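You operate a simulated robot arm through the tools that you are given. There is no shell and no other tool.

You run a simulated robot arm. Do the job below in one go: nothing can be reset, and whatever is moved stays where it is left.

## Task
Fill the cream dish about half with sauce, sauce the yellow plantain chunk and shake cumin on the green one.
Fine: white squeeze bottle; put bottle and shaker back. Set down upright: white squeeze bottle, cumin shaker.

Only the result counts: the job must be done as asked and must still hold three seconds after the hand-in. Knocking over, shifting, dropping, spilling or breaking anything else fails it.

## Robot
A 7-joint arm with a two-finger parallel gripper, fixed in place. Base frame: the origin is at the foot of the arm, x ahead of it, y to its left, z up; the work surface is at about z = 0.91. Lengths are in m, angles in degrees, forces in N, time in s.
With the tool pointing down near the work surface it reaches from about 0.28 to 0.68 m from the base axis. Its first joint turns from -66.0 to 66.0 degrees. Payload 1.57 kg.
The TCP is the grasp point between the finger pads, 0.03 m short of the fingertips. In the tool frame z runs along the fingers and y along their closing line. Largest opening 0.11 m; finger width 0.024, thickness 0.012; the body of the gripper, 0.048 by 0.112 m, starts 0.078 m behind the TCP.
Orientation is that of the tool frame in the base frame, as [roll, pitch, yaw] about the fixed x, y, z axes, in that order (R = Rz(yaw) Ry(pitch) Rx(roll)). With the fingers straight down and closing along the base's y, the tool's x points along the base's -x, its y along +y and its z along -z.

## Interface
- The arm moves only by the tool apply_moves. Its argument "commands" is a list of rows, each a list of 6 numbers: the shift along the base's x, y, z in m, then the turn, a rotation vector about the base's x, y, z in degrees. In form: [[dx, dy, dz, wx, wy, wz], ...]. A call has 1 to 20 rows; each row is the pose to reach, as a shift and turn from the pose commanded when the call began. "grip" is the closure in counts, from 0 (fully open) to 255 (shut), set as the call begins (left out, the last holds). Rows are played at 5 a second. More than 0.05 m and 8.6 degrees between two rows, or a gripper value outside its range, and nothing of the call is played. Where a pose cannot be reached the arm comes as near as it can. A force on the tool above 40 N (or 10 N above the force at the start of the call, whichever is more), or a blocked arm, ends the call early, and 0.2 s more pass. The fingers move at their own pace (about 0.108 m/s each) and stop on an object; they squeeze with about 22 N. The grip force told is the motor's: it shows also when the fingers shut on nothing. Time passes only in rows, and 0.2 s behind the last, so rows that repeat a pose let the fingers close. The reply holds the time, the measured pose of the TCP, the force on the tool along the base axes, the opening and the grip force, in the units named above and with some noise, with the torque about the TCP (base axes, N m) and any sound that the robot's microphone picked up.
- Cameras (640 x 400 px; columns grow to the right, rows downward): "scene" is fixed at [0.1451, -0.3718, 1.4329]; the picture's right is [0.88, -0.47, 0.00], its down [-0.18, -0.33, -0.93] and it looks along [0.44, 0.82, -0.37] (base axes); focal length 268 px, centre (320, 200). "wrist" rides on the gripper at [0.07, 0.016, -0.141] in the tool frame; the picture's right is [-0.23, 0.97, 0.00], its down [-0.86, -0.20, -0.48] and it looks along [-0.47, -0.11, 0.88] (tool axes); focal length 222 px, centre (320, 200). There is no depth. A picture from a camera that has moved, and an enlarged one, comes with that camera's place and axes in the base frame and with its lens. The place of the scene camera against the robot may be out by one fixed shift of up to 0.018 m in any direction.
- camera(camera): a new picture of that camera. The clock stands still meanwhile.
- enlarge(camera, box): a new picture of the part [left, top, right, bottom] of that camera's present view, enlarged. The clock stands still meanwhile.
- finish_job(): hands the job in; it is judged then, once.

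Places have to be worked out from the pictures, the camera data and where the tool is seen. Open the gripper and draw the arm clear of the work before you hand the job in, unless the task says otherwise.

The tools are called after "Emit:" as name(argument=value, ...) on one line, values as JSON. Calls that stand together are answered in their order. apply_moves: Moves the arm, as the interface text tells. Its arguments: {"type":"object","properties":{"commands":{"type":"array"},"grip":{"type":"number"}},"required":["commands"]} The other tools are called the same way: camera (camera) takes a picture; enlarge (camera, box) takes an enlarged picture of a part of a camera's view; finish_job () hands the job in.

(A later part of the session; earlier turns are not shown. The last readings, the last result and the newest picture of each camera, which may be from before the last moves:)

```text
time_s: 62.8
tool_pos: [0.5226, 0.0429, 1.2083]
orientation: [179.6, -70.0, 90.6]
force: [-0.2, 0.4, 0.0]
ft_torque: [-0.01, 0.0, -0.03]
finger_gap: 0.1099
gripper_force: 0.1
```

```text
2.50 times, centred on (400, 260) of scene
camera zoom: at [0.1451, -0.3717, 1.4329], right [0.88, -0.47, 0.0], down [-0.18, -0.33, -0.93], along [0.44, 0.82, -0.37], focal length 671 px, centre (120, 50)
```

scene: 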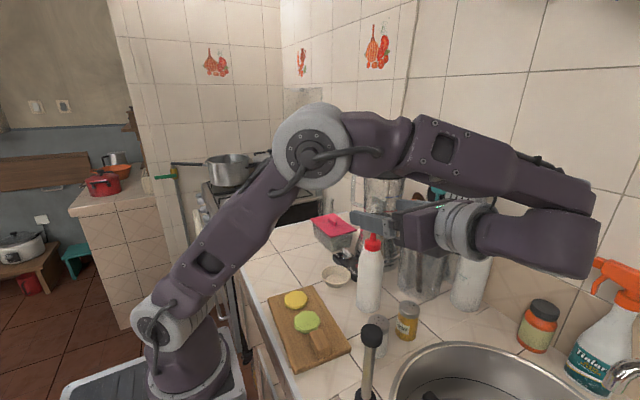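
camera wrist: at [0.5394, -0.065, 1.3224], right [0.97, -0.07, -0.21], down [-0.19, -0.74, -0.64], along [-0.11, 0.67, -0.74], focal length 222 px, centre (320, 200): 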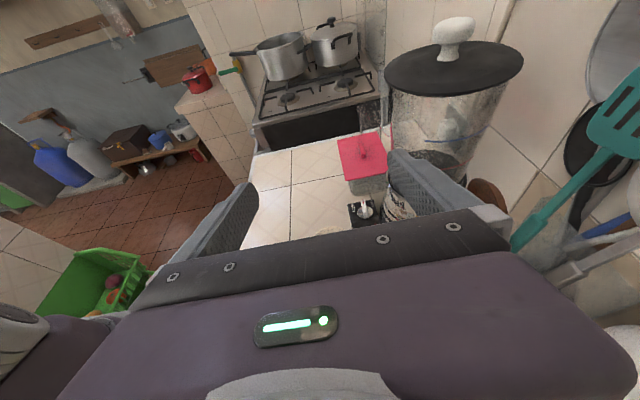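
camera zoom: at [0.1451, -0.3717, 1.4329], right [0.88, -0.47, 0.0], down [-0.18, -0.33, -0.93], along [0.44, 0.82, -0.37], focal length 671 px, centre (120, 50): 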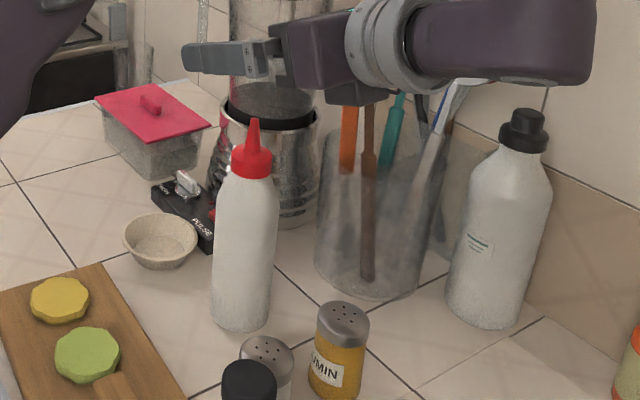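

The scene offset (same for fingertip and nozzle, about −15 px at this zoom) confirms the hand is centred over the bottle. I descend to z = 1.03 with the fingers straddling it.

Emit:
apply_moves(commands=[[-0.001, 0, -0.03, 0, 0, 0], [-0.0015, 0, -0.06, 0, 0, 0], [-0.0015, 0, -0.09, 0, 0, 0], [-0.0015, 0, -0.12, 0, 0, 0], [-0.0015, 0, -0.15, 0, 0, 0], [-0.0015, 0, -0.178, 0, 0, 0], [-0.0015, 0, -0.178, 0, 0, 0]])

Emit:
camera(camera="wrist")

Emit:
enlarge(camera="scene", box=[320, 180, 480, 340])

```text
time_s: 64.4
tool_pos: [0.5189, 0.0453, 1.0323]
orientation: [179.5, -69.9, 90.7]
force: [1.0, -0.4, 0.1]
ft_torque: [0.02, 0.01, -0.03]
finger_gap: 0.1101
gripper_force: 0.0
```

```text
taken
camera wrist: at [0.5371, -0.0633, 1.1462], right [0.97, -0.07, -0.21], down [-0.19, -0.74, -0.64], along [-0.11, 0.67, -0.74], focal length 222 px, centre (320, 200)
```

wrist: 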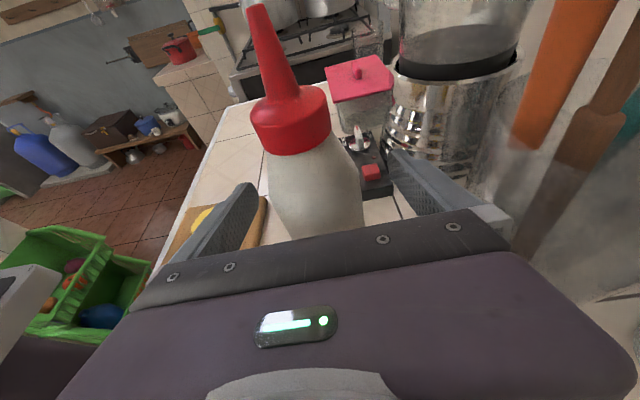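

```text
2.50 times, centred on (400, 260) of scene
camera zoom: at [0.1451, -0.3718, 1.4329], right [0.88, -0.47, 0.0], down [-0.18, -0.33, -0.93], along [0.44, 0.82, -0.37], focal length 671 px, centre (120, 50)
```

zoom: 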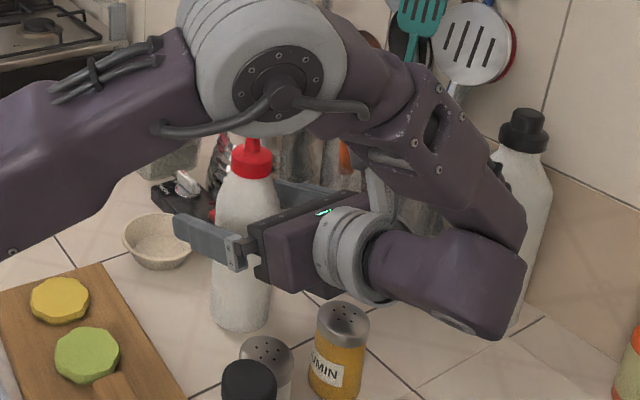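

The bottle sits between the fingers, nearly centred. I close to just past the expected width and read the gap and force.

Emit:
apply_moves(commands=[[0, 0, 0, 0, 0, 0], [0, 0, 0, 0, 0, 0], [0, 0, 0, 0, 0, 0]], grip=112)

```text
time_s: 65.2
tool_pos: [0.5197, 0.0462, 1.0327]
orientation: [179.6, -69.9, 90.7]
force: [-0.7, 0.4, -0.3]
ft_torque: [0.01, -0.01, 0.0]
finger_gap: 0.0625
gripper_force: 0.2
```

No contact yet at 0.0625 m. Closing a bit more.

Emit:
apply_moves(commands=[[0, 0, 0, 0, 0, 0], [0, 0, 0, 0, 0, 0]], grip=122)

```text
time_s: 65.8
tool_pos: [0.5211, 0.0455, 1.033]
orientation: [179.7, -70.0, 90.8]
force: [-0.8, -0.3, 0.5]
ft_torque: [0.03, 0.08, -0.03]
finger_gap: 0.0598
gripper_force: 21.7
```

Contact at a 0.060 m gap with full 22 N. I check whether a slightly lower count gives a gentler hold, so that I can squeeze deliberately later.

Emit:
apply_moves(commands=[[0, 0, 0, 0, 0, 0], [0, 0, 0, 0, 0, 0]], grip=118)

```text
time_s: 66.4
tool_pos: [0.5194, 0.0459, 1.0327]
orientation: [179.8, -70.0, 90.7]
force: [-0.8, 0.7, -0.1]
ft_torque: [-0.01, 0.04, -0.03]
finger_gap: 0.0599
gripper_force: 10.9
```

At count 118 the grip reads ~11 N, at 122 ~22 N, so force is adjustable. I'll hold at 119 and lift the bottle straight up.

Emit:
apply_moves(commands=[[0, 0, 0, 0, 0, 0], [0, 0, 0.01, 0, 0, 0], [0, 0, 0.03, 0, 0, 0], [0, 0, 0.06, 0, 0, 0], [0, 0, 0.09, 0, 0, 0], [0, 0, 0.12, 0, 0, 0], [0, 0, 0.14, 0, 0, 0], [0, 0, 0.14, 0, 0, 0]], grip=119)

Emit:
camera(camera="scene")

Emit:
camera(camera="wrist")

```text
time_s: 68.2
tool_pos: [0.5201, 0.0444, 1.1723]
orientation: [179.6, -70.0, 90.6]
force: [0.4, -0.6, 0.0]
ft_torque: [0.0, -0.01, -0.02]
finger_gap: 0.0593
gripper_force: 0.1
```

```text
taken
```

scene: 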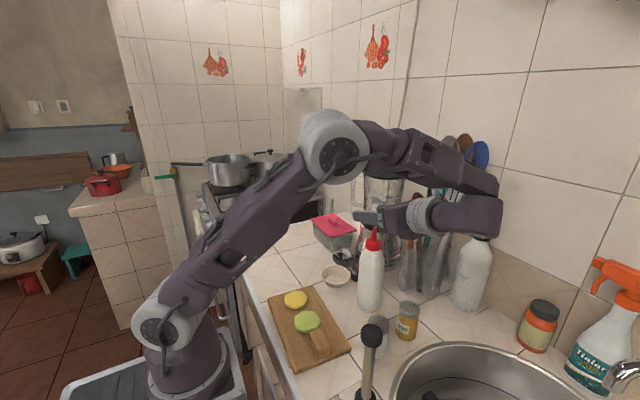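

```text
taken
camera wrist: at [0.5374, -0.0643, 1.2857], right [0.97, -0.07, -0.21], down [-0.19, -0.74, -0.64], along [-0.11, 0.67, -0.74], focal length 222 px, centre (320, 200)
```

wrist: 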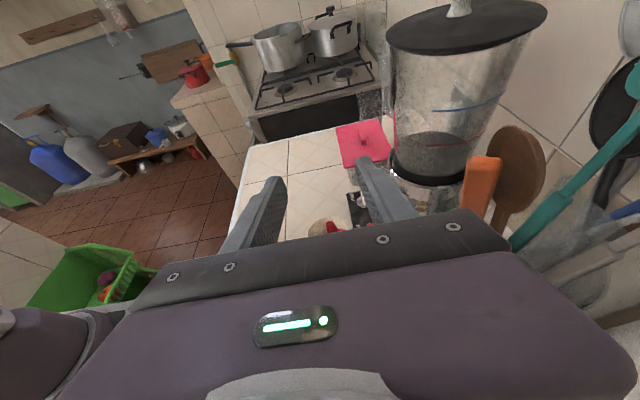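

The bottle slipped and stayed on the counter, so ~11 N was too weak. I check it's still upright in place before regrasping with full force.

Emit:
enlarge(camera="scene", box=[320, 200, 440, 350])

```text
2.67 times, centred on (380, 275) of scene
camera zoom: at [0.1451, -0.3718, 1.4329], right [0.88, -0.47, 0.0], down [-0.18, -0.33, -0.93], along [0.44, 0.82, -0.37], focal length 715 px, centre (160, 0)
```

zoom: 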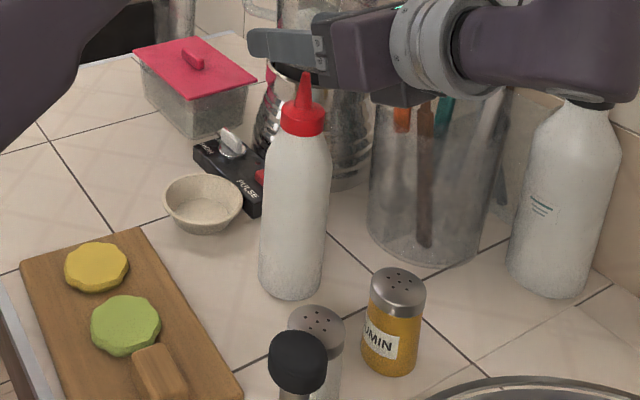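

It is upright and has moved only ~3 mm. I reopen, descend again with a slightly lower grasp point, and grip with full force this time.

Emit:
apply_moves(commands=[[0, 0, 0, 0, 0, 0], [0.001, 0, 0, 0, 0, 0], [0.002, 0, -0.03, 0, 0, 0], [0.002, 0, -0.06, 0, 0, 0], [0.002, 0, -0.09, 0, 0, 0], [0.002, 0, -0.12, 0, 0, 0], [0.002, 0, -0.142, 0, 0, 0], [0.002, 0, -0.142, 0, 0, 0]], grip=0)

Emit:
apply_moves(commands=[[0, 0, 0, 0, 0, 0], [0, 0, 0, 0, 0, 0], [0, 0, 0, 0, 0, 0], [0, 0, 0, 0, 0, 0]], grip=150)

```text
time_s: 70.0
tool_pos: [0.5211, 0.0436, 1.0281]
orientation: [179.4, -69.9, 90.6]
force: [-0.1, -0.3, -0.6]
ft_torque: [-0.02, -0.01, -0.01]
finger_gap: 0.11
gripper_force: 0.0
```

```text
time_s: 71.0
tool_pos: [0.5205, 0.0443, 1.0278]
orientation: [179.7, -70.0, 90.7]
force: [1.1, 0.3, 0.6]
ft_torque: [0.05, -0.02, 0.0]
finger_gap: 0.0597
gripper_force: 21.8
```

Firm grip now (21.8 N, gap 0.0597 m). I lift a little and check that the bottle comes along.

Emit:
apply_moves(commands=[[0, 0, 0.01, 0, 0, 0], [0, 0, 0.02, 0, 0, 0], [0, 0, 0.03, 0, 0, 0], [0, 0, 0.04, 0, 0, 0], [0, 0, 0.04, 0, 0, 0]])

Emit:
enlarge(camera="scene", box=[320, 200, 440, 350])

```text
time_s: 72.2
tool_pos: [0.5219, 0.0431, 1.0696]
orientation: [179.5, -70.1, 90.8]
force: [-0.6, -0.5, -2.4]
ft_torque: [0.01, 0.01, -0.02]
finger_gap: 0.0598
gripper_force: 22.3
```

```text
2.67 times, centred on (380, 275) of scene
camera zoom: at [0.1452, -0.3717, 1.4329], right [0.88, -0.47, 0.0], down [-0.18, -0.33, -0.93], along [0.44, 0.82, -0.37], focal length 715 px, centre (160, 0)
```

zoom: 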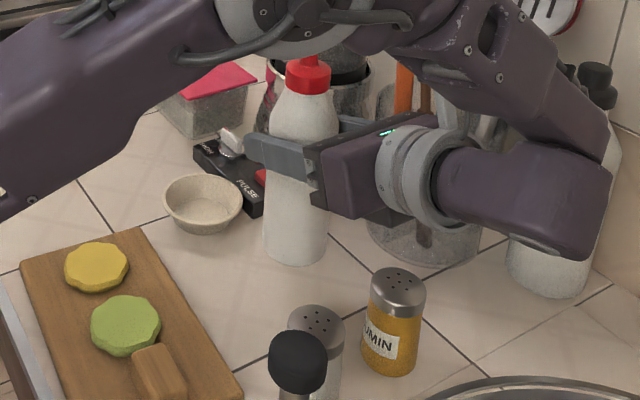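

The bottle (about 0.24 kg) is lifted and upright. I raise it to z≈1.13, shift x to 0.49 and carry it toward the dish while levelling the tool to horizontal.

Emit:
apply_moves(commands=[[-0.005, 0, 0.02, 0, 0, 0], [-0.015, 0, 0.04, 0, 0, 0], [-0.03, 0.01, 0.06, 0, 0, 0], [-0.03, 0.03, 0.06, 3, 0, 0], [-0.03, 0.05, 0.06, 6, 0, 0], [-0.03, 0.07, 0.06, 9, 0, 0], [-0.03, 0.09, 0.06, 12, 0, 0], [-0.03, 0.11, 0.06, 15, 0, 0], [-0.03, 0.13, 0.06, 18, 0, 0], [-0.03, 0.15, 0.06, 20, 0, 0], [-0.03, 0.15, 0.06, 20, 0, 0]])

Emit:
camera(camera="scene")

Emit:
camera(camera="wrist")

```text
time_s: 74.6
tool_pos: [0.4934, 0.1933, 1.1291]
orientation: [76.0, -89.8, -165.7]
force: [0.2, -0.7, -2.7]
ft_torque: [-0.05, 0.03, -0.01]
finger_gap: 0.0595
gripper_force: 22.3
```

```text
taken
```

scene: 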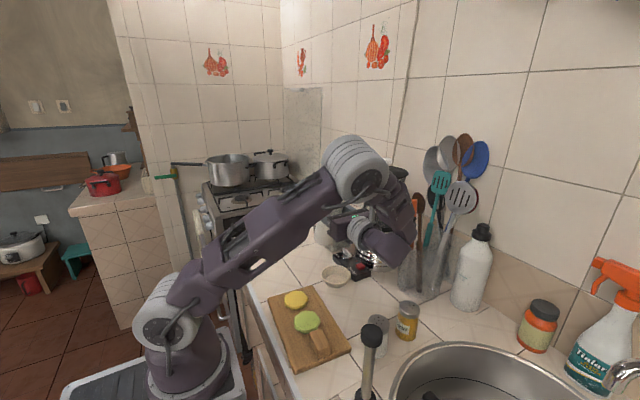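

```text
taken
camera wrist: at [0.5097, 0.0532, 1.1987], right [0.97, 0.0, -0.22], down [-0.19, -0.48, -0.86], along [-0.11, 0.88, -0.47], focal length 222 px, centre (320, 200)
```

wrist: 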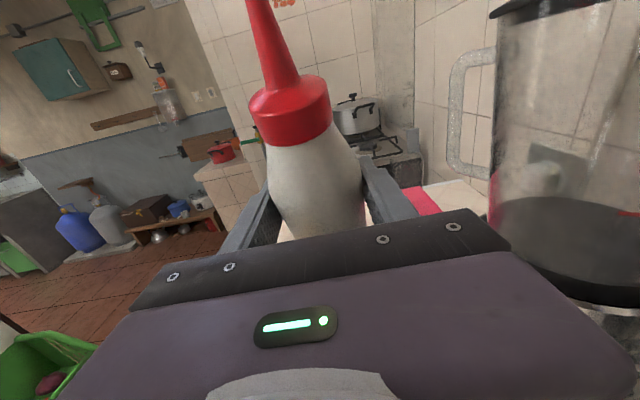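

The tool is level, the bottle above the dish area. I now roll +85° (nozzle swinging toward +x) while shifting x so the nozzle tip stays over the dish.

Emit:
apply_moves(commands=[[-0.0154, 0, 0, 0, 8.5, 0], [-0.0305, 0, 0, 0, 17, 0], [-0.0449, 0, 0, 0, 25.5, 0], [-0.0583, 0, 0, 0, 34, 0], [-0.0705, 0, 0, 0, 42.5, 0], [-0.0811, 0, 0, 0, 51, 0], [-0.0899, 0, 0, 0, 59.5, 0], [-0.0967, 0, 0, 0, 68, 0], [-0.1014, 0, 0, 0, 76.5, 0], [-0.1039, 0, 0, 0, 85, 0], [-0.1039, 0, 0, 0, 85, 0]])

Emit:
camera(camera="scene")

Emit:
enlarge(camera="scene", box=[280, 190, 440, 320])

```text
time_s: 77.0
tool_pos: [0.3875, 0.1944, 1.1291]
orientation: [-89.8, -5.1, 0.0]
force: [-0.4, 0.2, 10.2]
ft_torque: [-0.24, 0.0, -0.04]
finger_gap: 0.0351
gripper_force: 0.1
```

```text
taken
```

scene: 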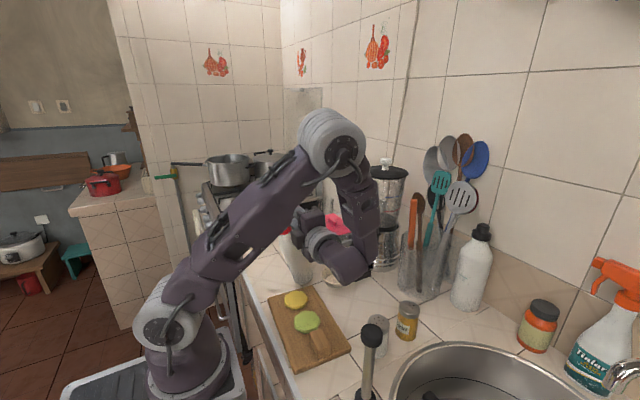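

```text
3.08 times, centred on (360, 255) of scene
camera zoom: at [0.145, -0.3718, 1.4329], right [0.88, -0.47, 0.0], down [-0.18, -0.33, -0.93], along [0.44, 0.82, -0.37], focal length 825 px, centre (197, 31)
```

zoom: 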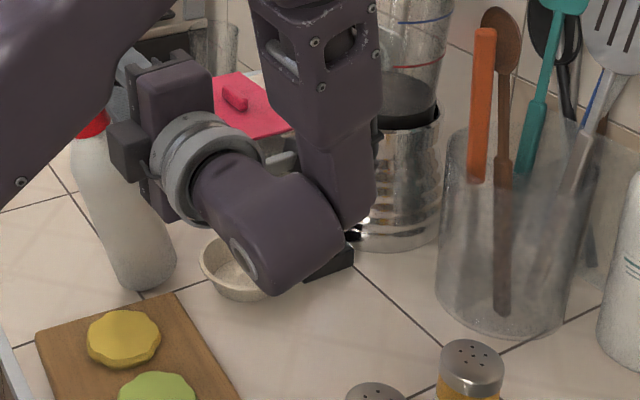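

Something went wrong: the gap dropped to 0.035 m and there is a +10 N upward force. The bottle seems to have slipped and be standing against the hand. I look closer before moving anything.

Emit:
camera(camera="wrist")

Emit:
enlarge(camera="scene", box=[270, 200, 350, 310])

```text
taken
camera wrist: at [0.4595, 0.0536, 1.1188], right [-0.14, 0.0, -0.99], down [-0.87, -0.48, 0.12], along [-0.47, 0.88, 0.07], focal length 222 px, centre (320, 200)
```

wrist: 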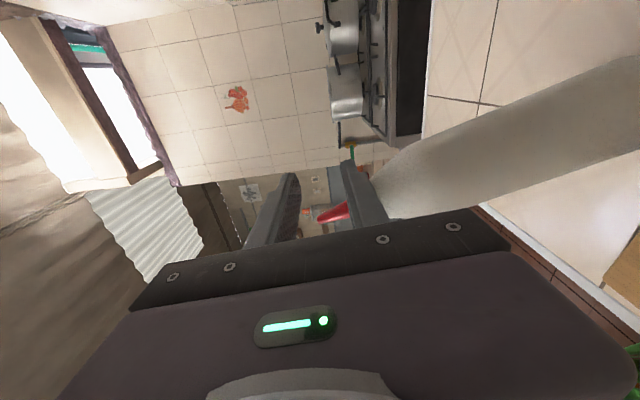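

```text
3.64 times, centred on (310, 255) of scene
camera zoom: at [0.145, -0.3718, 1.4329], right [0.88, -0.47, 0.0], down [-0.18, -0.33, -0.93], along [0.44, 0.82, -0.37], focal length 975 px, centre (356, 0)
```

zoom: 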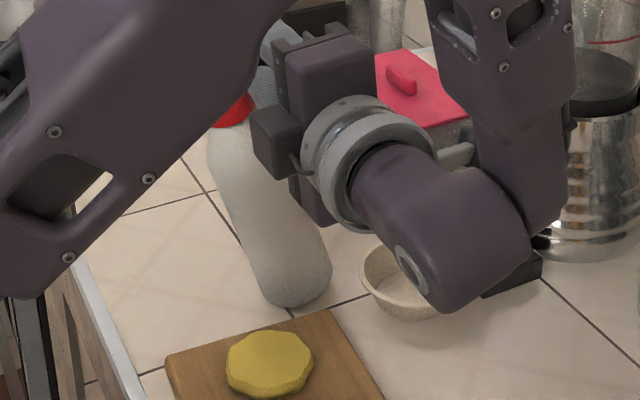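

The bottle slipped out early in the roll and now stands on the counter near (0.416, 0.215), leaning ~13° toward −x with its nozzle on the −x side of my lower finger and the finger pressing on the cap. I relieve the pressure by rising slightly and then move slowly in +x, letting the bottle rock back upright against the finger.

Emit:
apply_moves(commands=[[0, 0, 0.003, 0, 0, 0], [0, 0, 0.006, 0, 0, 0], [0, 0, 0.009, 0, 0, 0], [0, 0, 0.012, 0, 0, 0], [0, 0, 0.012, 0, 0, 0]])

Emit:
camera(camera="wrist")

Emit:
enlarge(camera="scene", box=[270, 200, 350, 310])

```text
time_s: 78.2
tool_pos: [0.3877, 0.193, 1.1428]
orientation: [-89.9, -5.3, 0.0]
force: [-1.0, 0.2, 0.4]
ft_torque: [0.04, 0.0, 0.04]
finger_gap: 0.0451
gripper_force: 0.0
```

```text
taken
camera wrist: at [0.4595, 0.0527, 1.1313], right [-0.14, 0.0, -0.99], down [-0.87, -0.48, 0.12], along [-0.47, 0.88, 0.07], focal length 222 px, centre (320, 200)
```

wrist: 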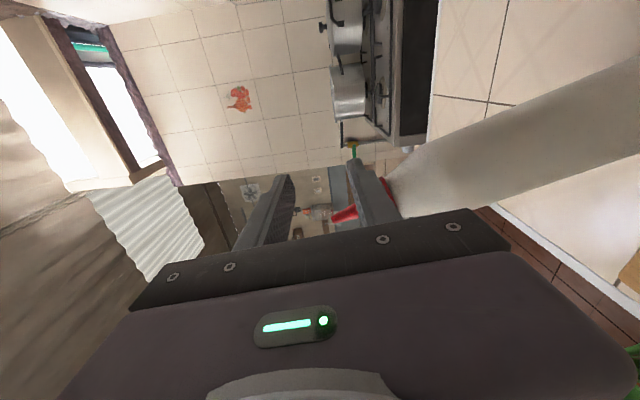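

```text
3.64 times, centred on (310, 255) of scene
camera zoom: at [0.1451, -0.3718, 1.4329], right [0.88, -0.47, 0.0], down [-0.18, -0.33, -0.93], along [0.44, 0.82, -0.37], focal length 975 px, centre (356, 0)
```

zoom: 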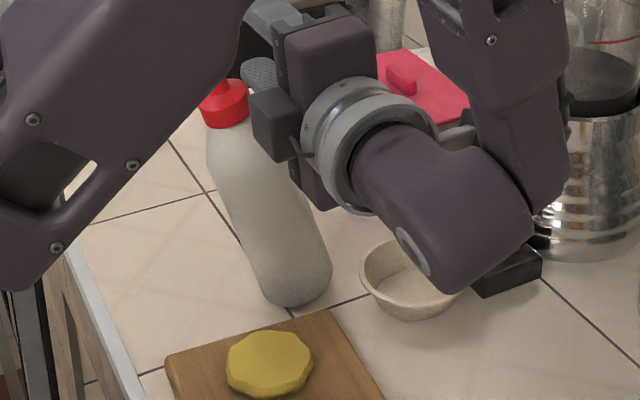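

Pressure is off and the bottle now rests lightly against the finger. I move slowly in +x so that it comes upright.

Emit:
apply_moves(commands=[[0.003, 0, 0, 0, 0, 0], [0.006, 0, 0, 0, 0, 0], [0.009, 0, 0, 0, 0, 0], [0.012, 0, 0, 0, 0, 0], [0.015, 0, 0, 0, 0, 0], [0.018, 0, 0, 0, 0, 0], [0.021, 0, 0, 0, 0, 0], [0.024, 0, 0, 0, 0, 0]])

Emit:
enlarge(camera="scene", box=[270, 200, 350, 310])

Emit:
camera(camera="wrist")

```text
time_s: 80.0
tool_pos: [0.4124, 0.1934, 1.141]
orientation: [-89.9, -5.3, -0.2]
force: [0.6, -0.1, -0.2]
ft_torque: [0.0, -0.04, 0.01]
finger_gap: 0.0452
gripper_force: 0.0
```

```text
3.64 times, centred on (310, 255) of scene
camera zoom: at [0.1451, -0.3718, 1.4329], right [0.88, -0.47, 0.0], down [-0.18, -0.33, -0.93], along [0.44, 0.82, -0.37], focal length 975 px, centre (356, 0)
```

zoom: 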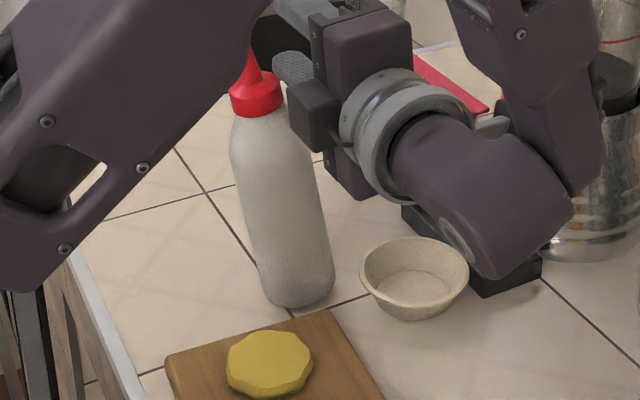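

```text
taken
camera wrist: at [0.4842, 0.0526, 1.131], right [-0.14, 0.0, -0.99], down [-0.87, -0.48, 0.12], along [-0.47, 0.88, 0.07], focal length 222 px, centre (320, 200)
```

wrist: 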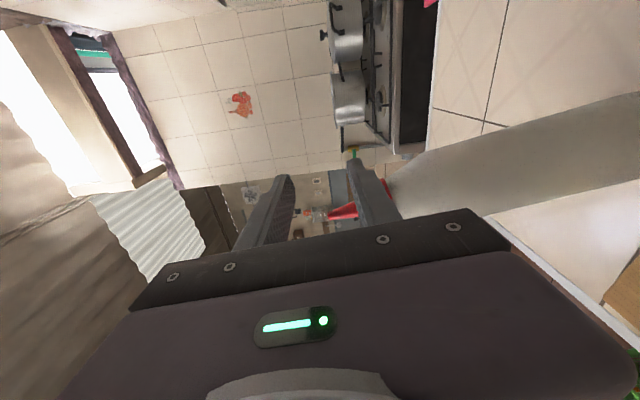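

It's coming upright (about 8° of lean left). I continue in +x.

Emit:
apply_moves(commands=[[0.003, 0, 0, 0, 0, 0], [0.006, 0, 0, 0, 0, 0], [0.009, 0, 0, 0, 0, 0], [0.012, 0, 0, 0, 0, 0], [0.015, 0, 0, 0, 0, 0], [0.018, 0, 0, 0, 0, 0], [0.021, 0, 0, 0, 0, 0], [0.024, 0, 0, 0, 0, 0], [0.027, 0, 0, 0, 0, 0], [0.03, 0, 0, 0, 0, 0], [0.033, 0, 0, 0, 0, 0]])

Emit:
enlarge(camera="scene", box=[270, 200, 350, 310])

Emit:
camera(camera="wrist")

```text
time_s: 82.4
tool_pos: [0.4467, 0.1932, 1.142]
orientation: [-89.9, -5.2, 0.1]
force: [0.2, 1.1, 0.0]
ft_torque: [0.01, -0.03, 0.01]
finger_gap: 0.0451
gripper_force: 0.0
```

```text
3.64 times, centred on (310, 255) of scene
camera zoom: at [0.1451, -0.3718, 1.4329], right [0.88, -0.47, 0.0], down [-0.18, -0.33, -0.93], along [0.44, 0.82, -0.37], focal length 975 px, centre (356, 0)
```

zoom: 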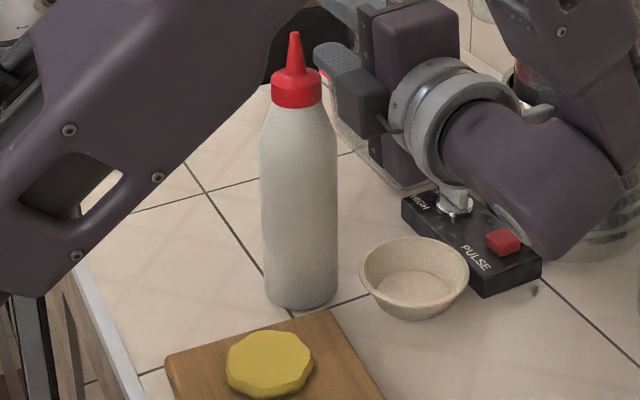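

```text
taken
camera wrist: at [0.5175, 0.0526, 1.1308], right [-0.14, 0.0, -0.99], down [-0.87, -0.48, 0.12], along [-0.47, 0.88, 0.07], focal length 222 px, centre (320, 200)
```

wrist: 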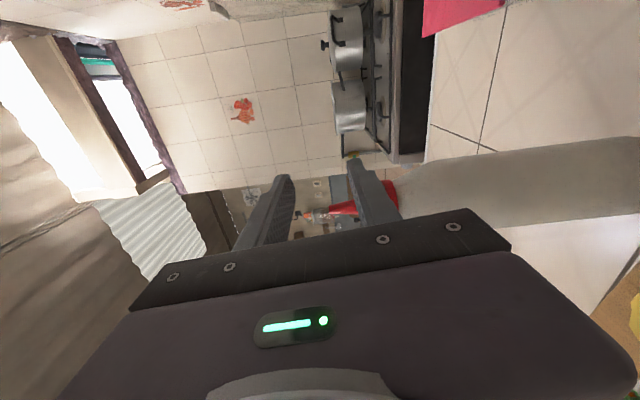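

The bottle is standing upright again at about (0.42, 0.217), clear of everything and with no visible spill. I rise clear of the nozzle and roll the hand back to camera-up to regrasp lower, near its centre of mass.

Emit:
apply_moves(commands=[[0.005, 0, 0.03, 0, 0, 0], [0.005, 0, 0.06, 0, 0, 0], [0.005, 0, 0.09, 0, 0, 0], [0.005, -0.01, 0.11, 0, 0, 0], [0, -0.03, 0.11, 0, -8.5, 0], [-0.005, -0.05, 0.11, 0, -17, 0], [-0.01, -0.07, 0.11, 0, -25.5, 0], [-0.015, -0.09, 0.11, 0, -34, 0], [-0.02, -0.1, 0.11, 0, -42.5, 0], [-0.025, -0.1, 0.11, 0, -51, 0], [-0.026, -0.1, 0.11, 0, -59.5, 0], [-0.026, -0.1, 0.11, 0, -68, 0], [-0.026, -0.1, 0.11, 0, -76.5, 0], [-0.026, -0.1, 0.11, 0, -85, 0], [-0.026, -0.1, 0.11, 0, -85, 0]], grip=0)

Emit:
camera(camera="wrist")

Emit:
camera(camera="scene")

```text
time_s: 85.6
tool_pos: [0.4193, 0.0945, 1.2512]
orientation: [84.8, -89.7, -174.5]
force: [-1.0, -0.1, 0.0]
ft_torque: [-0.01, -0.01, 0.02]
finger_gap: 0.1102
gripper_force: 0.0
```

```text
taken
camera wrist: at [0.4362, -0.0466, 1.3214], right [0.98, 0.0, -0.22], down [-0.19, -0.48, -0.86], along [-0.11, 0.88, -0.47], focal length 222 px, centre (320, 200)
```

wrist: 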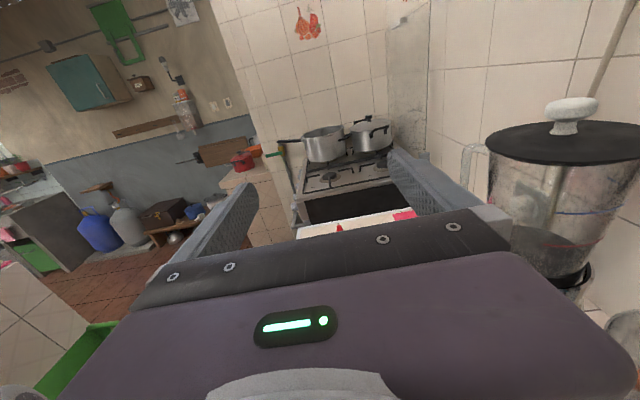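

```text
taken
```

scene: 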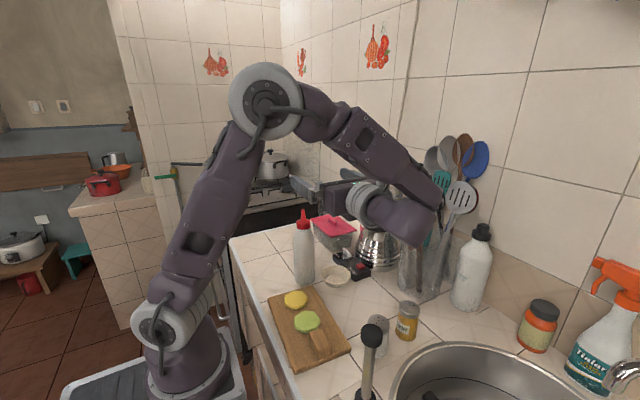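

The nozzle tip triangulates to about (0.421, 0.213, 1.137). I tilt the tool 22° down and move above the bottle.

Emit:
apply_moves(commands=[[0, 0.02, 0, -5, 0, 0], [0, 0.045, 0, -10, 0, 0], [0.001, 0.07, 0, -15, 0, 0], [0.002, 0.095, -0.01, -20, 0, 0], [0.002, 0.119, -0.03, -22, 0, 0], [0.002, 0.119, -0.05, -22, 0, 0], [0.002, 0.119, -0.05, -22, 0, 0]])

Emit:
camera(camera="wrist")

Emit:
enlarge(camera="scene", box=[250, 180, 370, 310])

```text
time_s: 87.2
tool_pos: [0.4216, 0.2123, 1.2027]
orientation: [179.6, -67.9, 90.6]
force: [-0.4, -0.6, -0.9]
ft_torque: [-0.01, -0.01, 0.0]
finger_gap: 0.1099
gripper_force: 0.3
```

```text
taken
camera wrist: at [0.4385, 0.1082, 1.3197], right [0.97, -0.08, -0.21], down [-0.19, -0.76, -0.61], along [-0.11, 0.64, -0.76], focal length 222 px, centre (320, 200)
```

wrist: 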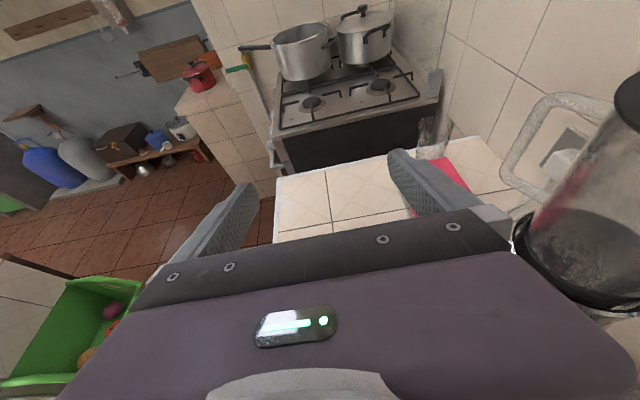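

```text
3.08 times, centred on (310, 245) of scene
camera zoom: at [0.1451, -0.3717, 1.4329], right [0.88, -0.47, 0.0], down [-0.18, -0.33, -0.93], along [0.44, 0.82, -0.37], focal length 825 px, centre (351, 62)
```

zoom: 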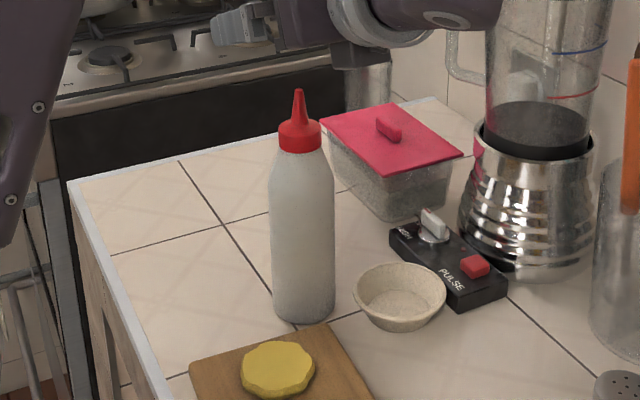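

The hand is aligned with the bottle (predicted and observed tip agree). I descend to z≈0.99, near the bottle's mid-body.

Emit:
apply_moves(commands=[[0, 0, -0.03, 0, 0, 0], [0, 0, -0.06, 0, 0, 0], [0, 0, -0.09, 0, 0, 0], [0, 0, -0.12, 0, 0, 0], [0, 0, -0.15, 0, 0, 0], [0, 0, -0.18, 0, 0, 0], [0, 0, -0.2, 0, 0, 0], [0, 0, -0.2127, 0, 0, 0], [0, 0, -0.2127, 0, 0, 0]])

Emit:
camera(camera="wrist")

Emit:
camera(camera="scene")

```text
time_s: 89.2
tool_pos: [0.4221, 0.2134, 0.9903]
orientation: [179.6, -68.0, 90.6]
force: [-0.3, 0.6, -0.3]
ft_torque: [0.01, 0.04, -0.02]
finger_gap: 0.11
gripper_force: 0.0
```

```text
taken
camera wrist: at [0.4389, 0.1082, 1.107], right [0.97, -0.08, -0.21], down [-0.19, -0.76, -0.61], along [-0.11, 0.64, -0.76], focal length 222 px, centre (320, 200)
```

wrist: 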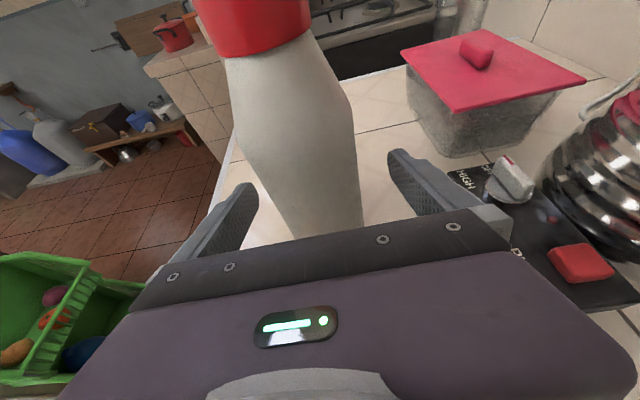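

```text
taken
```

scene: 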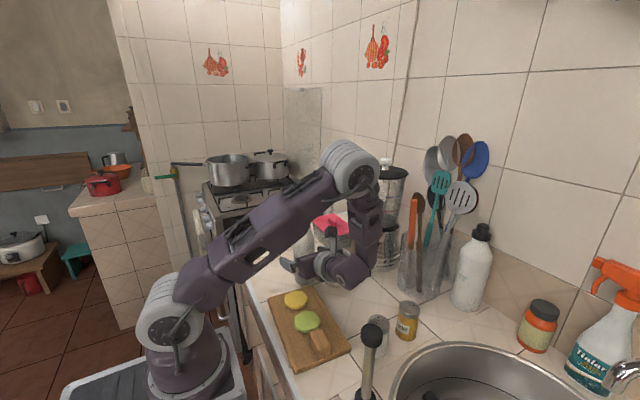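

Bottle is centred between the fingers. I close with full force and let it settle.

Emit:
apply_moves(commands=[[0, 0, 0, 0, 0, 0], [0, 0, 0, 0, 0, 0], [0, 0, 0, 0, 0, 0], [0, 0, 0, 0, 0, 0]], grip=200)

Emit:
camera(camera="wrist")

```text
time_s: 90.2
tool_pos: [0.4212, 0.2121, 0.99]
orientation: [179.7, -67.9, 90.6]
force: [-0.5, 0.9, 0.5]
ft_torque: [0.04, 0.23, -0.04]
finger_gap: 0.0588
gripper_force: 22.0
```

```text
taken
camera wrist: at [0.4388, 0.1082, 1.1072], right [0.97, -0.08, -0.21], down [-0.19, -0.76, -0.61], along [-0.11, 0.64, -0.76], focal length 222 px, centre (320, 200)
```

wrist: 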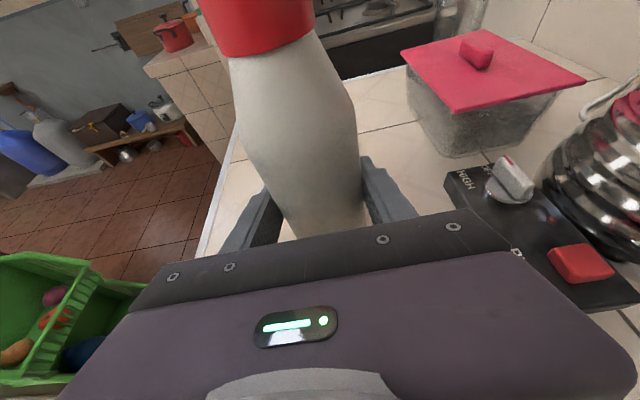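

Gripped (gap 0.0588 m, 22 N). I lift slowly by 3 cm, then try a small slow roll just above the counter to see whether the grip holds.

Emit:
apply_moves(commands=[[0, 0, 0.005, 0, 0, 0], [0, 0, 0.01, 0, 0, 0], [0, 0, 0.015, 0, 0, 0], [0, 0, 0.02, 0, 0, 0], [0, 0, 0.025, 0, 0, 0], [0, 0, 0.03, 0, 0, 0], [0, 0, 0.03, 0, 0, 0]])

Emit:
enlarge(camera="scene", box=[250, 180, 370, 310])

Emit:
camera(camera="wrist")

```text
time_s: 91.8
tool_pos: [0.4209, 0.2123, 1.0203]
orientation: [179.6, -68.0, 90.5]
force: [0.7, -0.2, -4.6]
ft_torque: [0.03, 0.02, 0.02]
finger_gap: 0.0586
gripper_force: 22.5
```

```text
3.08 times, centred on (310, 245) of scene
camera zoom: at [0.1452, -0.3717, 1.4329], right [0.88, -0.47, 0.0], down [-0.18, -0.33, -0.93], along [0.44, 0.82, -0.37], focal length 825 px, centre (351, 62)
```

zoom: 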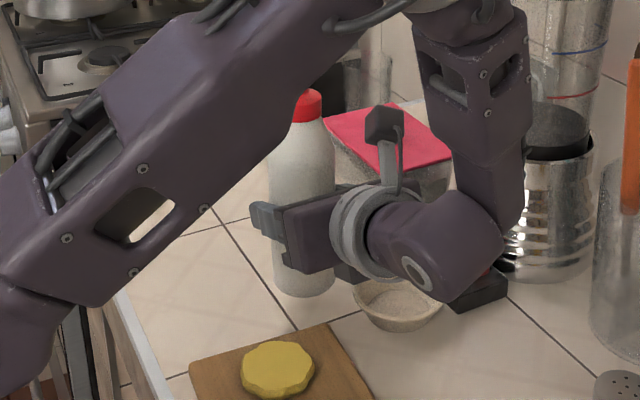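

```text
taken
camera wrist: at [0.4385, 0.1088, 1.1365], right [0.97, -0.08, -0.21], down [-0.19, -0.76, -0.61], along [-0.11, 0.64, -0.76], focal length 222 px, centre (320, 200)
```

wrist: 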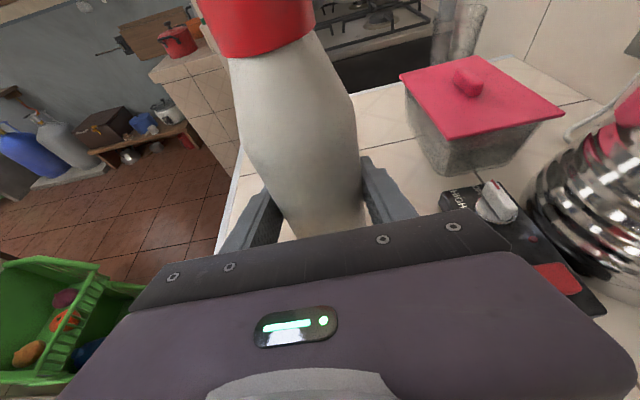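

Force now reads −4.6 N, so it is well held. I try a slow +24° roll (4° per row) here and check.

Emit:
apply_moves(commands=[[0, 0, 0.005, 0, 3.71, -1.5], [0, 0, 0.01, 0, 7.42, -3.0], [0, 0, 0.015, 0, 11.13, -4.5], [0, 0, 0.02, 0, 14.83, -6.0], [0, 0, 0.02, 0, 18.54, -7.5], [0, 0, 0.02, 0, 22.25, -9.0], [0, 0, 0.02, 0, 22.25, -9.0]])

Emit:
camera(camera="wrist")

Emit:
enlarge(camera="scene", box=[250, 180, 370, 310])

```text
time_s: 93.4
tool_pos: [0.421, 0.2129, 1.0386]
orientation: [-134.8, -58.0, 40.4]
force: [-0.3, 0.2, -2.9]
ft_torque: [-0.01, 0.03, -0.02]
finger_gap: 0.0587
gripper_force: 21.7
```

```text
taken
camera wrist: at [0.465, 0.1033, 1.1448], right [0.8, -0.22, -0.56], down [-0.53, -0.71, -0.47], along [-0.29, 0.67, -0.68], focal length 222 px, centre (320, 200)
```

wrist: 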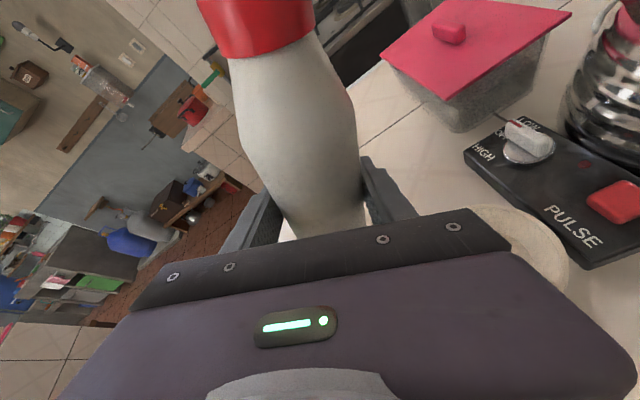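

```text
3.08 times, centred on (310, 245) of scene
camera zoom: at [0.1452, -0.3717, 1.4329], right [0.88, -0.47, 0.0], down [-0.18, -0.33, -0.93], along [0.44, 0.82, -0.37], focal length 825 px, centre (351, 62)
```

zoom: 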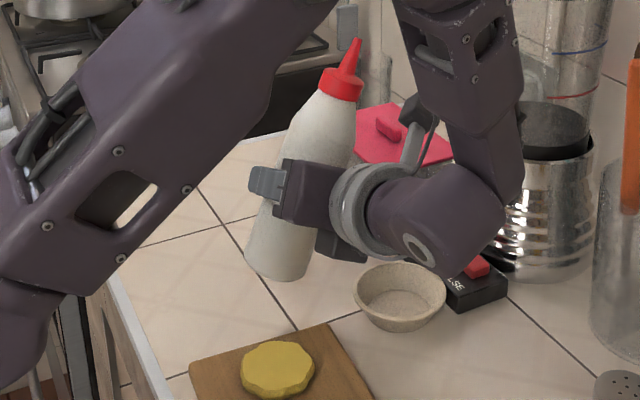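

The grip holds fine at 24° of slow roll. I raise to z≈1.12 and level the tool (β=0), positioning so that the nozzle tip will be over the dish.

Emit:
apply_moves(commands=[[0, 0, 0.012, 3, 0, 0], [0.002, 0, 0.024, 6, 0, 0], [0.005, 0, 0.036, 9, 0, 0], [0.008, 0, 0.048, 12, 0, 0], [0.011, -0.001, 0.06, 15, 0, 0], [0.014, -0.002, 0.072, 18, 0, 0], [0.016, -0.003, 0.0814, 22, 0, 0], [0.016, -0.003, 0.0814, 22, 0, 0]])

Emit:
camera(camera="wrist")

Emit:
camera(camera="scene")

```text
time_s: 95.2
tool_pos: [0.4383, 0.2113, 1.1199]
orientation: [-89.6, -66.2, -0.1]
force: [0.7, -0.6, -3.0]
ft_torque: [0.03, 0.02, -0.03]
finger_gap: 0.0587
gripper_force: 21.8
```

```text
taken
camera wrist: at [0.4827, 0.0701, 1.1774], right [0.8, 0.0, -0.6], down [-0.53, -0.48, -0.7], along [-0.29, 0.88, -0.38], focal length 222 px, centre (320, 200)
```

wrist: 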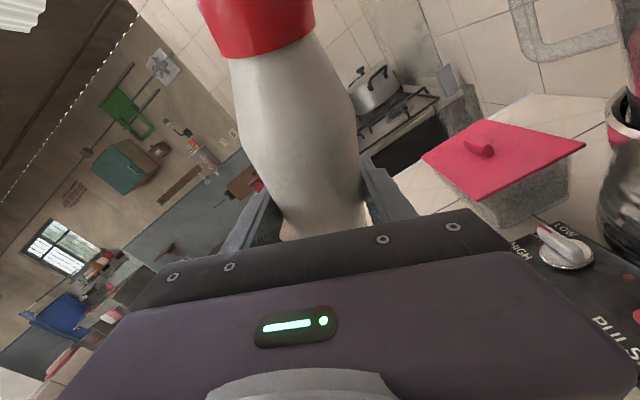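

```text
taken
```

scene: 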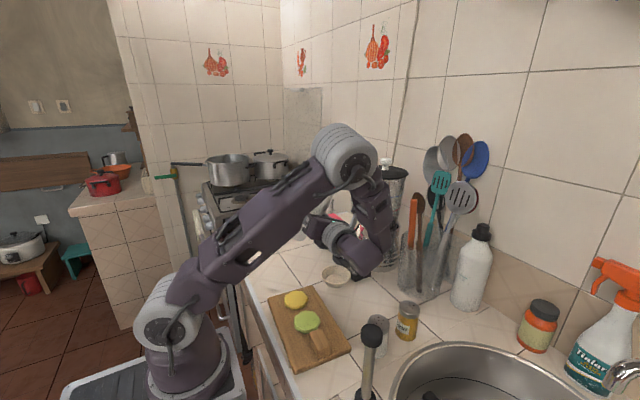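

Holding steady at φ≈24° with the tool level. I continue the slow roll to ~76° with the tip kept over the dish.

Emit:
apply_moves(commands=[[-0.009, 0, 0, 0, 4.2, 0], [-0.0172, 0, 0, 0, 8.2, 0], [-0.0251, 0, 0, 0, 12.2, 0], [-0.0325, 0, 0, 0, 16.2, 0], [-0.0396, 0, 0, 0, 20.2, 0], [-0.0462, 0, 0, 0, 24.2, 0], [-0.0523, 0, 0, 0, 28.2, 0], [-0.0579, 0, 0, 0, 32.2, 0], [-0.0629, 0, 0, 0, 36.2, 0], [-0.0674, 0, 0, 0, 40.2, 0], [-0.0712, 0, 0, 0, 44.2, 0], [-0.0745, 0, 0, 0, 48.2, 0], [-0.0771, 0, 0, 0, 52.2, 0]])

Emit:
camera(camera="wrist")

Emit:
enlarge(camera="scene", box=[260, 190, 400, 310])

```text
time_s: 98.0
tool_pos: [0.3595, 0.2101, 1.12]
orientation: [-89.7, -13.9, -0.1]
force: [-0.3, -0.3, -3.6]
ft_torque: [0.01, 0.02, -0.03]
finger_gap: 0.0585
gripper_force: 21.5
```

```text
taken
camera wrist: at [0.4324, 0.0693, 1.1206], right [0.01, 0.0, -1.0], down [-0.88, -0.48, -0.01], along [-0.48, 0.88, 0.0], focal length 222 px, centre (320, 200)
```

wrist: 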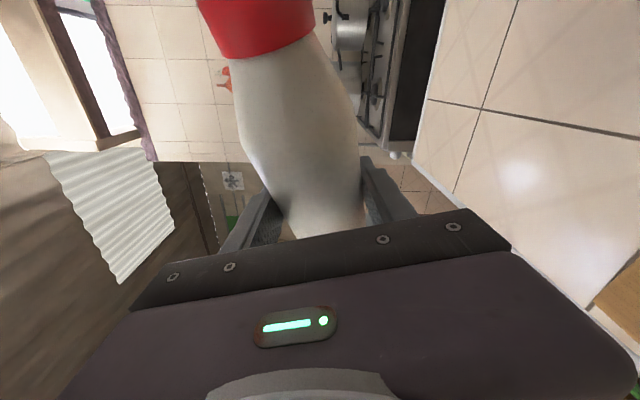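

```text
3.33 times, centred on (330, 250) of scene
camera zoom: at [0.1451, -0.3717, 1.4329], right [0.88, -0.47, 0.0], down [-0.18, -0.33, -0.93], along [0.44, 0.82, -0.37], focal length 894 px, centre (287, 33)
```

zoom: 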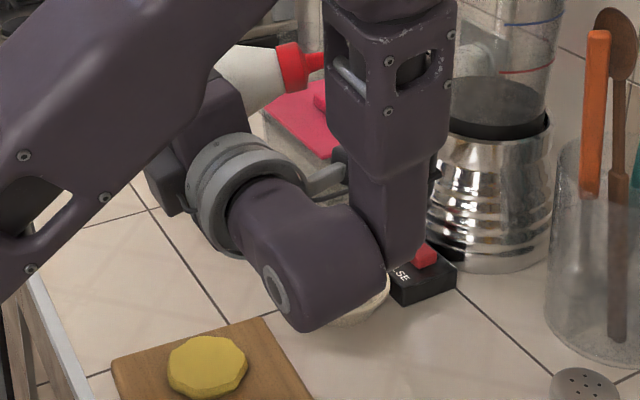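

Still firmly held at φ≈76°. The wrist now blocks the scene camera's view of the dish, so before inverting I yaw +20° about the nozzle tip and rise 3 cm to open the line of sight.

Emit:
apply_moves(commands=[[-0.0018, -0.0096, 0.006, 0, 0, 4], [-0.0038, -0.0193, 0.012, 0, 0, 8], [-0.006, -0.029, 0.018, 0, 0, 12], [-0.0084, -0.0388, 0.024, 0, 0, 16], [-0.0109, -0.0485, 0.03, 0, 0, 20], [-0.0109, -0.0485, 0.03, 0, 0, 20]])

Emit:
camera(camera="scene")

Emit:
enlarge(camera="scene", box=[260, 190, 400, 310])

```text
time_s: 99.4
tool_pos: [0.3491, 0.1613, 1.1505]
orientation: [-89.8, -14.0, 20.0]
force: [0.6, 0.3, -2.9]
ft_torque: [0.05, 0.0, -0.01]
finger_gap: 0.0585
gripper_force: 22.2
```

```text
taken
```

scene: 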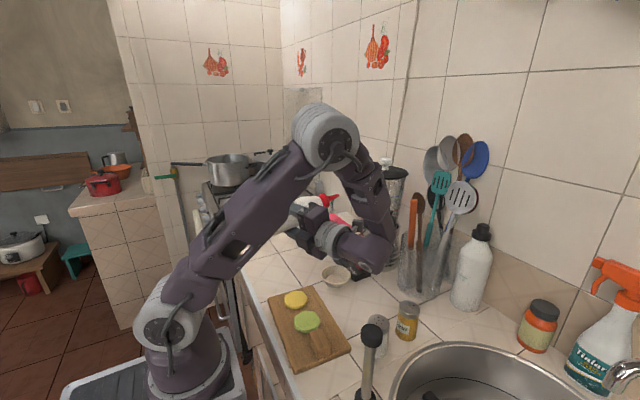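

```text
3.33 times, centred on (330, 250) of scene
camera zoom: at [0.1451, -0.3717, 1.4329], right [0.88, -0.47, 0.0], down [-0.18, -0.33, -0.93], along [0.44, 0.82, -0.37], focal length 894 px, centre (287, 33)
```

zoom: 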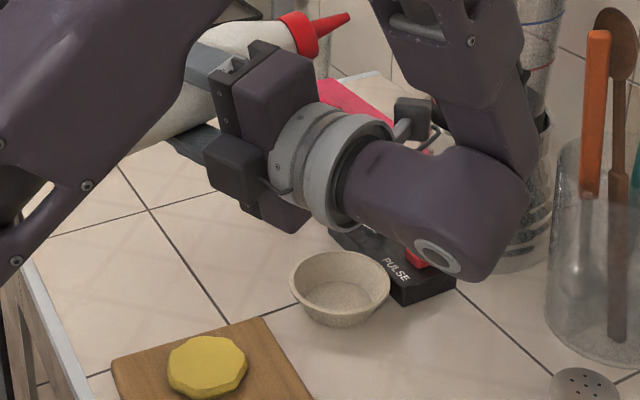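

Now the dish and nozzle are both clearly visible and the tip projects right over the dish. I roll on to φ≈100° (just past horizontal) and check for any flow.

Emit:
apply_moves(commands=[[-0.0026, -0.0009, 0, -2.05, 5.64, 0], [-0.0037, -0.0014, 0, -4.1, 11.28, 0], [-0.0035, -0.0013, 0, -6.16, 16.91, 0], [-0.0019, -0.0007, 0, -8.21, 22.55, 0]])

Emit:
enlarge(camera="scene", box=[260, 190, 400, 310])

```text
time_s: 100.4
tool_pos: [0.347, 0.1591, 1.1508]
orientation: [-89.8, 10.0, 20.0]
force: [0.1, 0.1, -3.6]
ft_torque: [0.04, 0.02, -0.02]
finger_gap: 0.0588
gripper_force: 22.4
```

```text
3.33 times, centred on (330, 250) of scene
camera zoom: at [0.1451, -0.3717, 1.4329], right [0.88, -0.47, 0.0], down [-0.18, -0.33, -0.93], along [0.44, 0.82, -0.37], focal length 894 px, centre (287, 33)
```

zoom: 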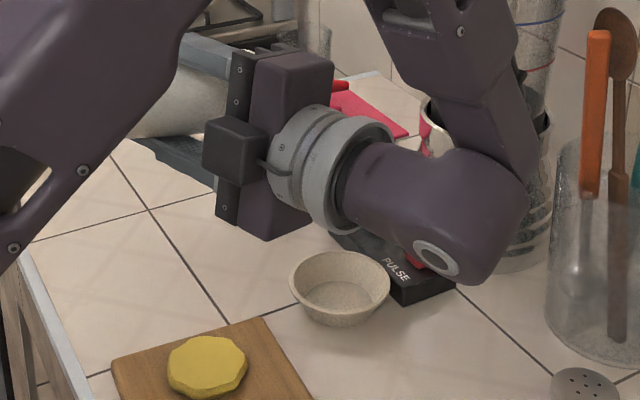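

No flow at φ=100°. I continue to φ≈115°.

Emit:
apply_moves(commands=[[0.0024, 0.0009, 0, -1.71, 4.7, 0], [0.0058, 0.0021, 0, -3.42, 9.4, 0], [0.0101, 0.0037, 0, -5.13, 14.1, 0]])

Emit:
enlarge(camera="scene", box=[260, 190, 400, 310])

```text
time_s: 101.2
tool_pos: [0.3587, 0.1639, 1.1504]
orientation: [-89.8, 25.0, 19.9]
force: [-1.0, 0.9, -3.3]
ft_torque: [0.02, 0.0, 0.01]
finger_gap: 0.0585
gripper_force: 22.0
```

```text
3.33 times, centred on (330, 250) of scene
camera zoom: at [0.1451, -0.3717, 1.4329], right [0.88, -0.47, 0.0], down [-0.18, -0.33, -0.93], along [0.44, 0.82, -0.37], focal length 894 px, centre (287, 33)
```

zoom: 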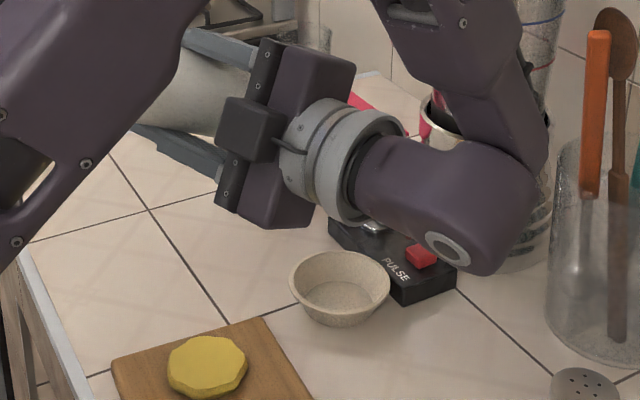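

No flow yet at φ=115°. On to φ≈130°.

Emit:
apply_moves(commands=[[0.0052, 0.0019, 0, -1.71, 4.7, 0], [0.0112, 0.0041, 0, -3.42, 9.4, 0], [0.018, 0.0065, 0, -5.13, 14.1, 0]])

Emit:
enlarge(camera="scene", box=[260, 190, 400, 310])

```text
time_s: 102.0
tool_pos: [0.3762, 0.1702, 1.1513]
orientation: [-90.0, 40.0, 19.9]
force: [0.2, 0.2, -3.2]
ft_torque: [0.0, 0.0, -0.01]
finger_gap: 0.0591
gripper_force: 21.9
```

```text
3.33 times, centred on (330, 250) of scene
camera zoom: at [0.1451, -0.3717, 1.4329], right [0.88, -0.47, 0.0], down [-0.18, -0.33, -0.93], along [0.44, 0.82, -0.37], focal length 894 px, centre (287, 33)
```

zoom: 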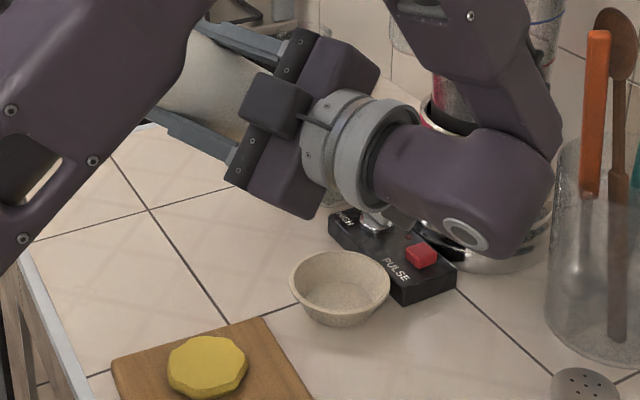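

Still none at φ=130° (tilt ≈127°). I go to φ≈140°.

Emit:
apply_moves(commands=[[0.0075, 0.0027, 0, -1.71, 4.7, 0], [0.0158, 0.0057, 0, -3.42, 9.4, 0]])

Emit:
enlarge(camera="scene", box=[260, 190, 400, 310])

```text
time_s: 102.6
tool_pos: [0.3915, 0.1779, 1.1501]
orientation: [-89.9, 50.1, 19.9]
force: [-0.1, -0.8, -3.1]
ft_torque: [0.0, -0.01, -0.01]
finger_gap: 0.0586
gripper_force: 22.5
```

```text
3.33 times, centred on (330, 250) of scene
camera zoom: at [0.1451, -0.3717, 1.4329], right [0.88, -0.47, 0.0], down [-0.18, -0.33, -0.93], along [0.44, 0.82, -0.37], focal length 894 px, centre (287, 33)
```

zoom: 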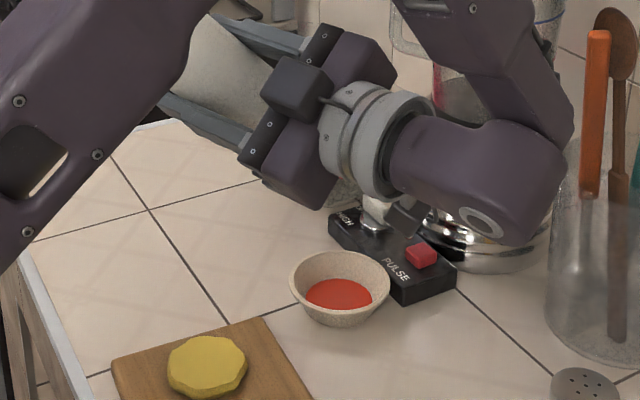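

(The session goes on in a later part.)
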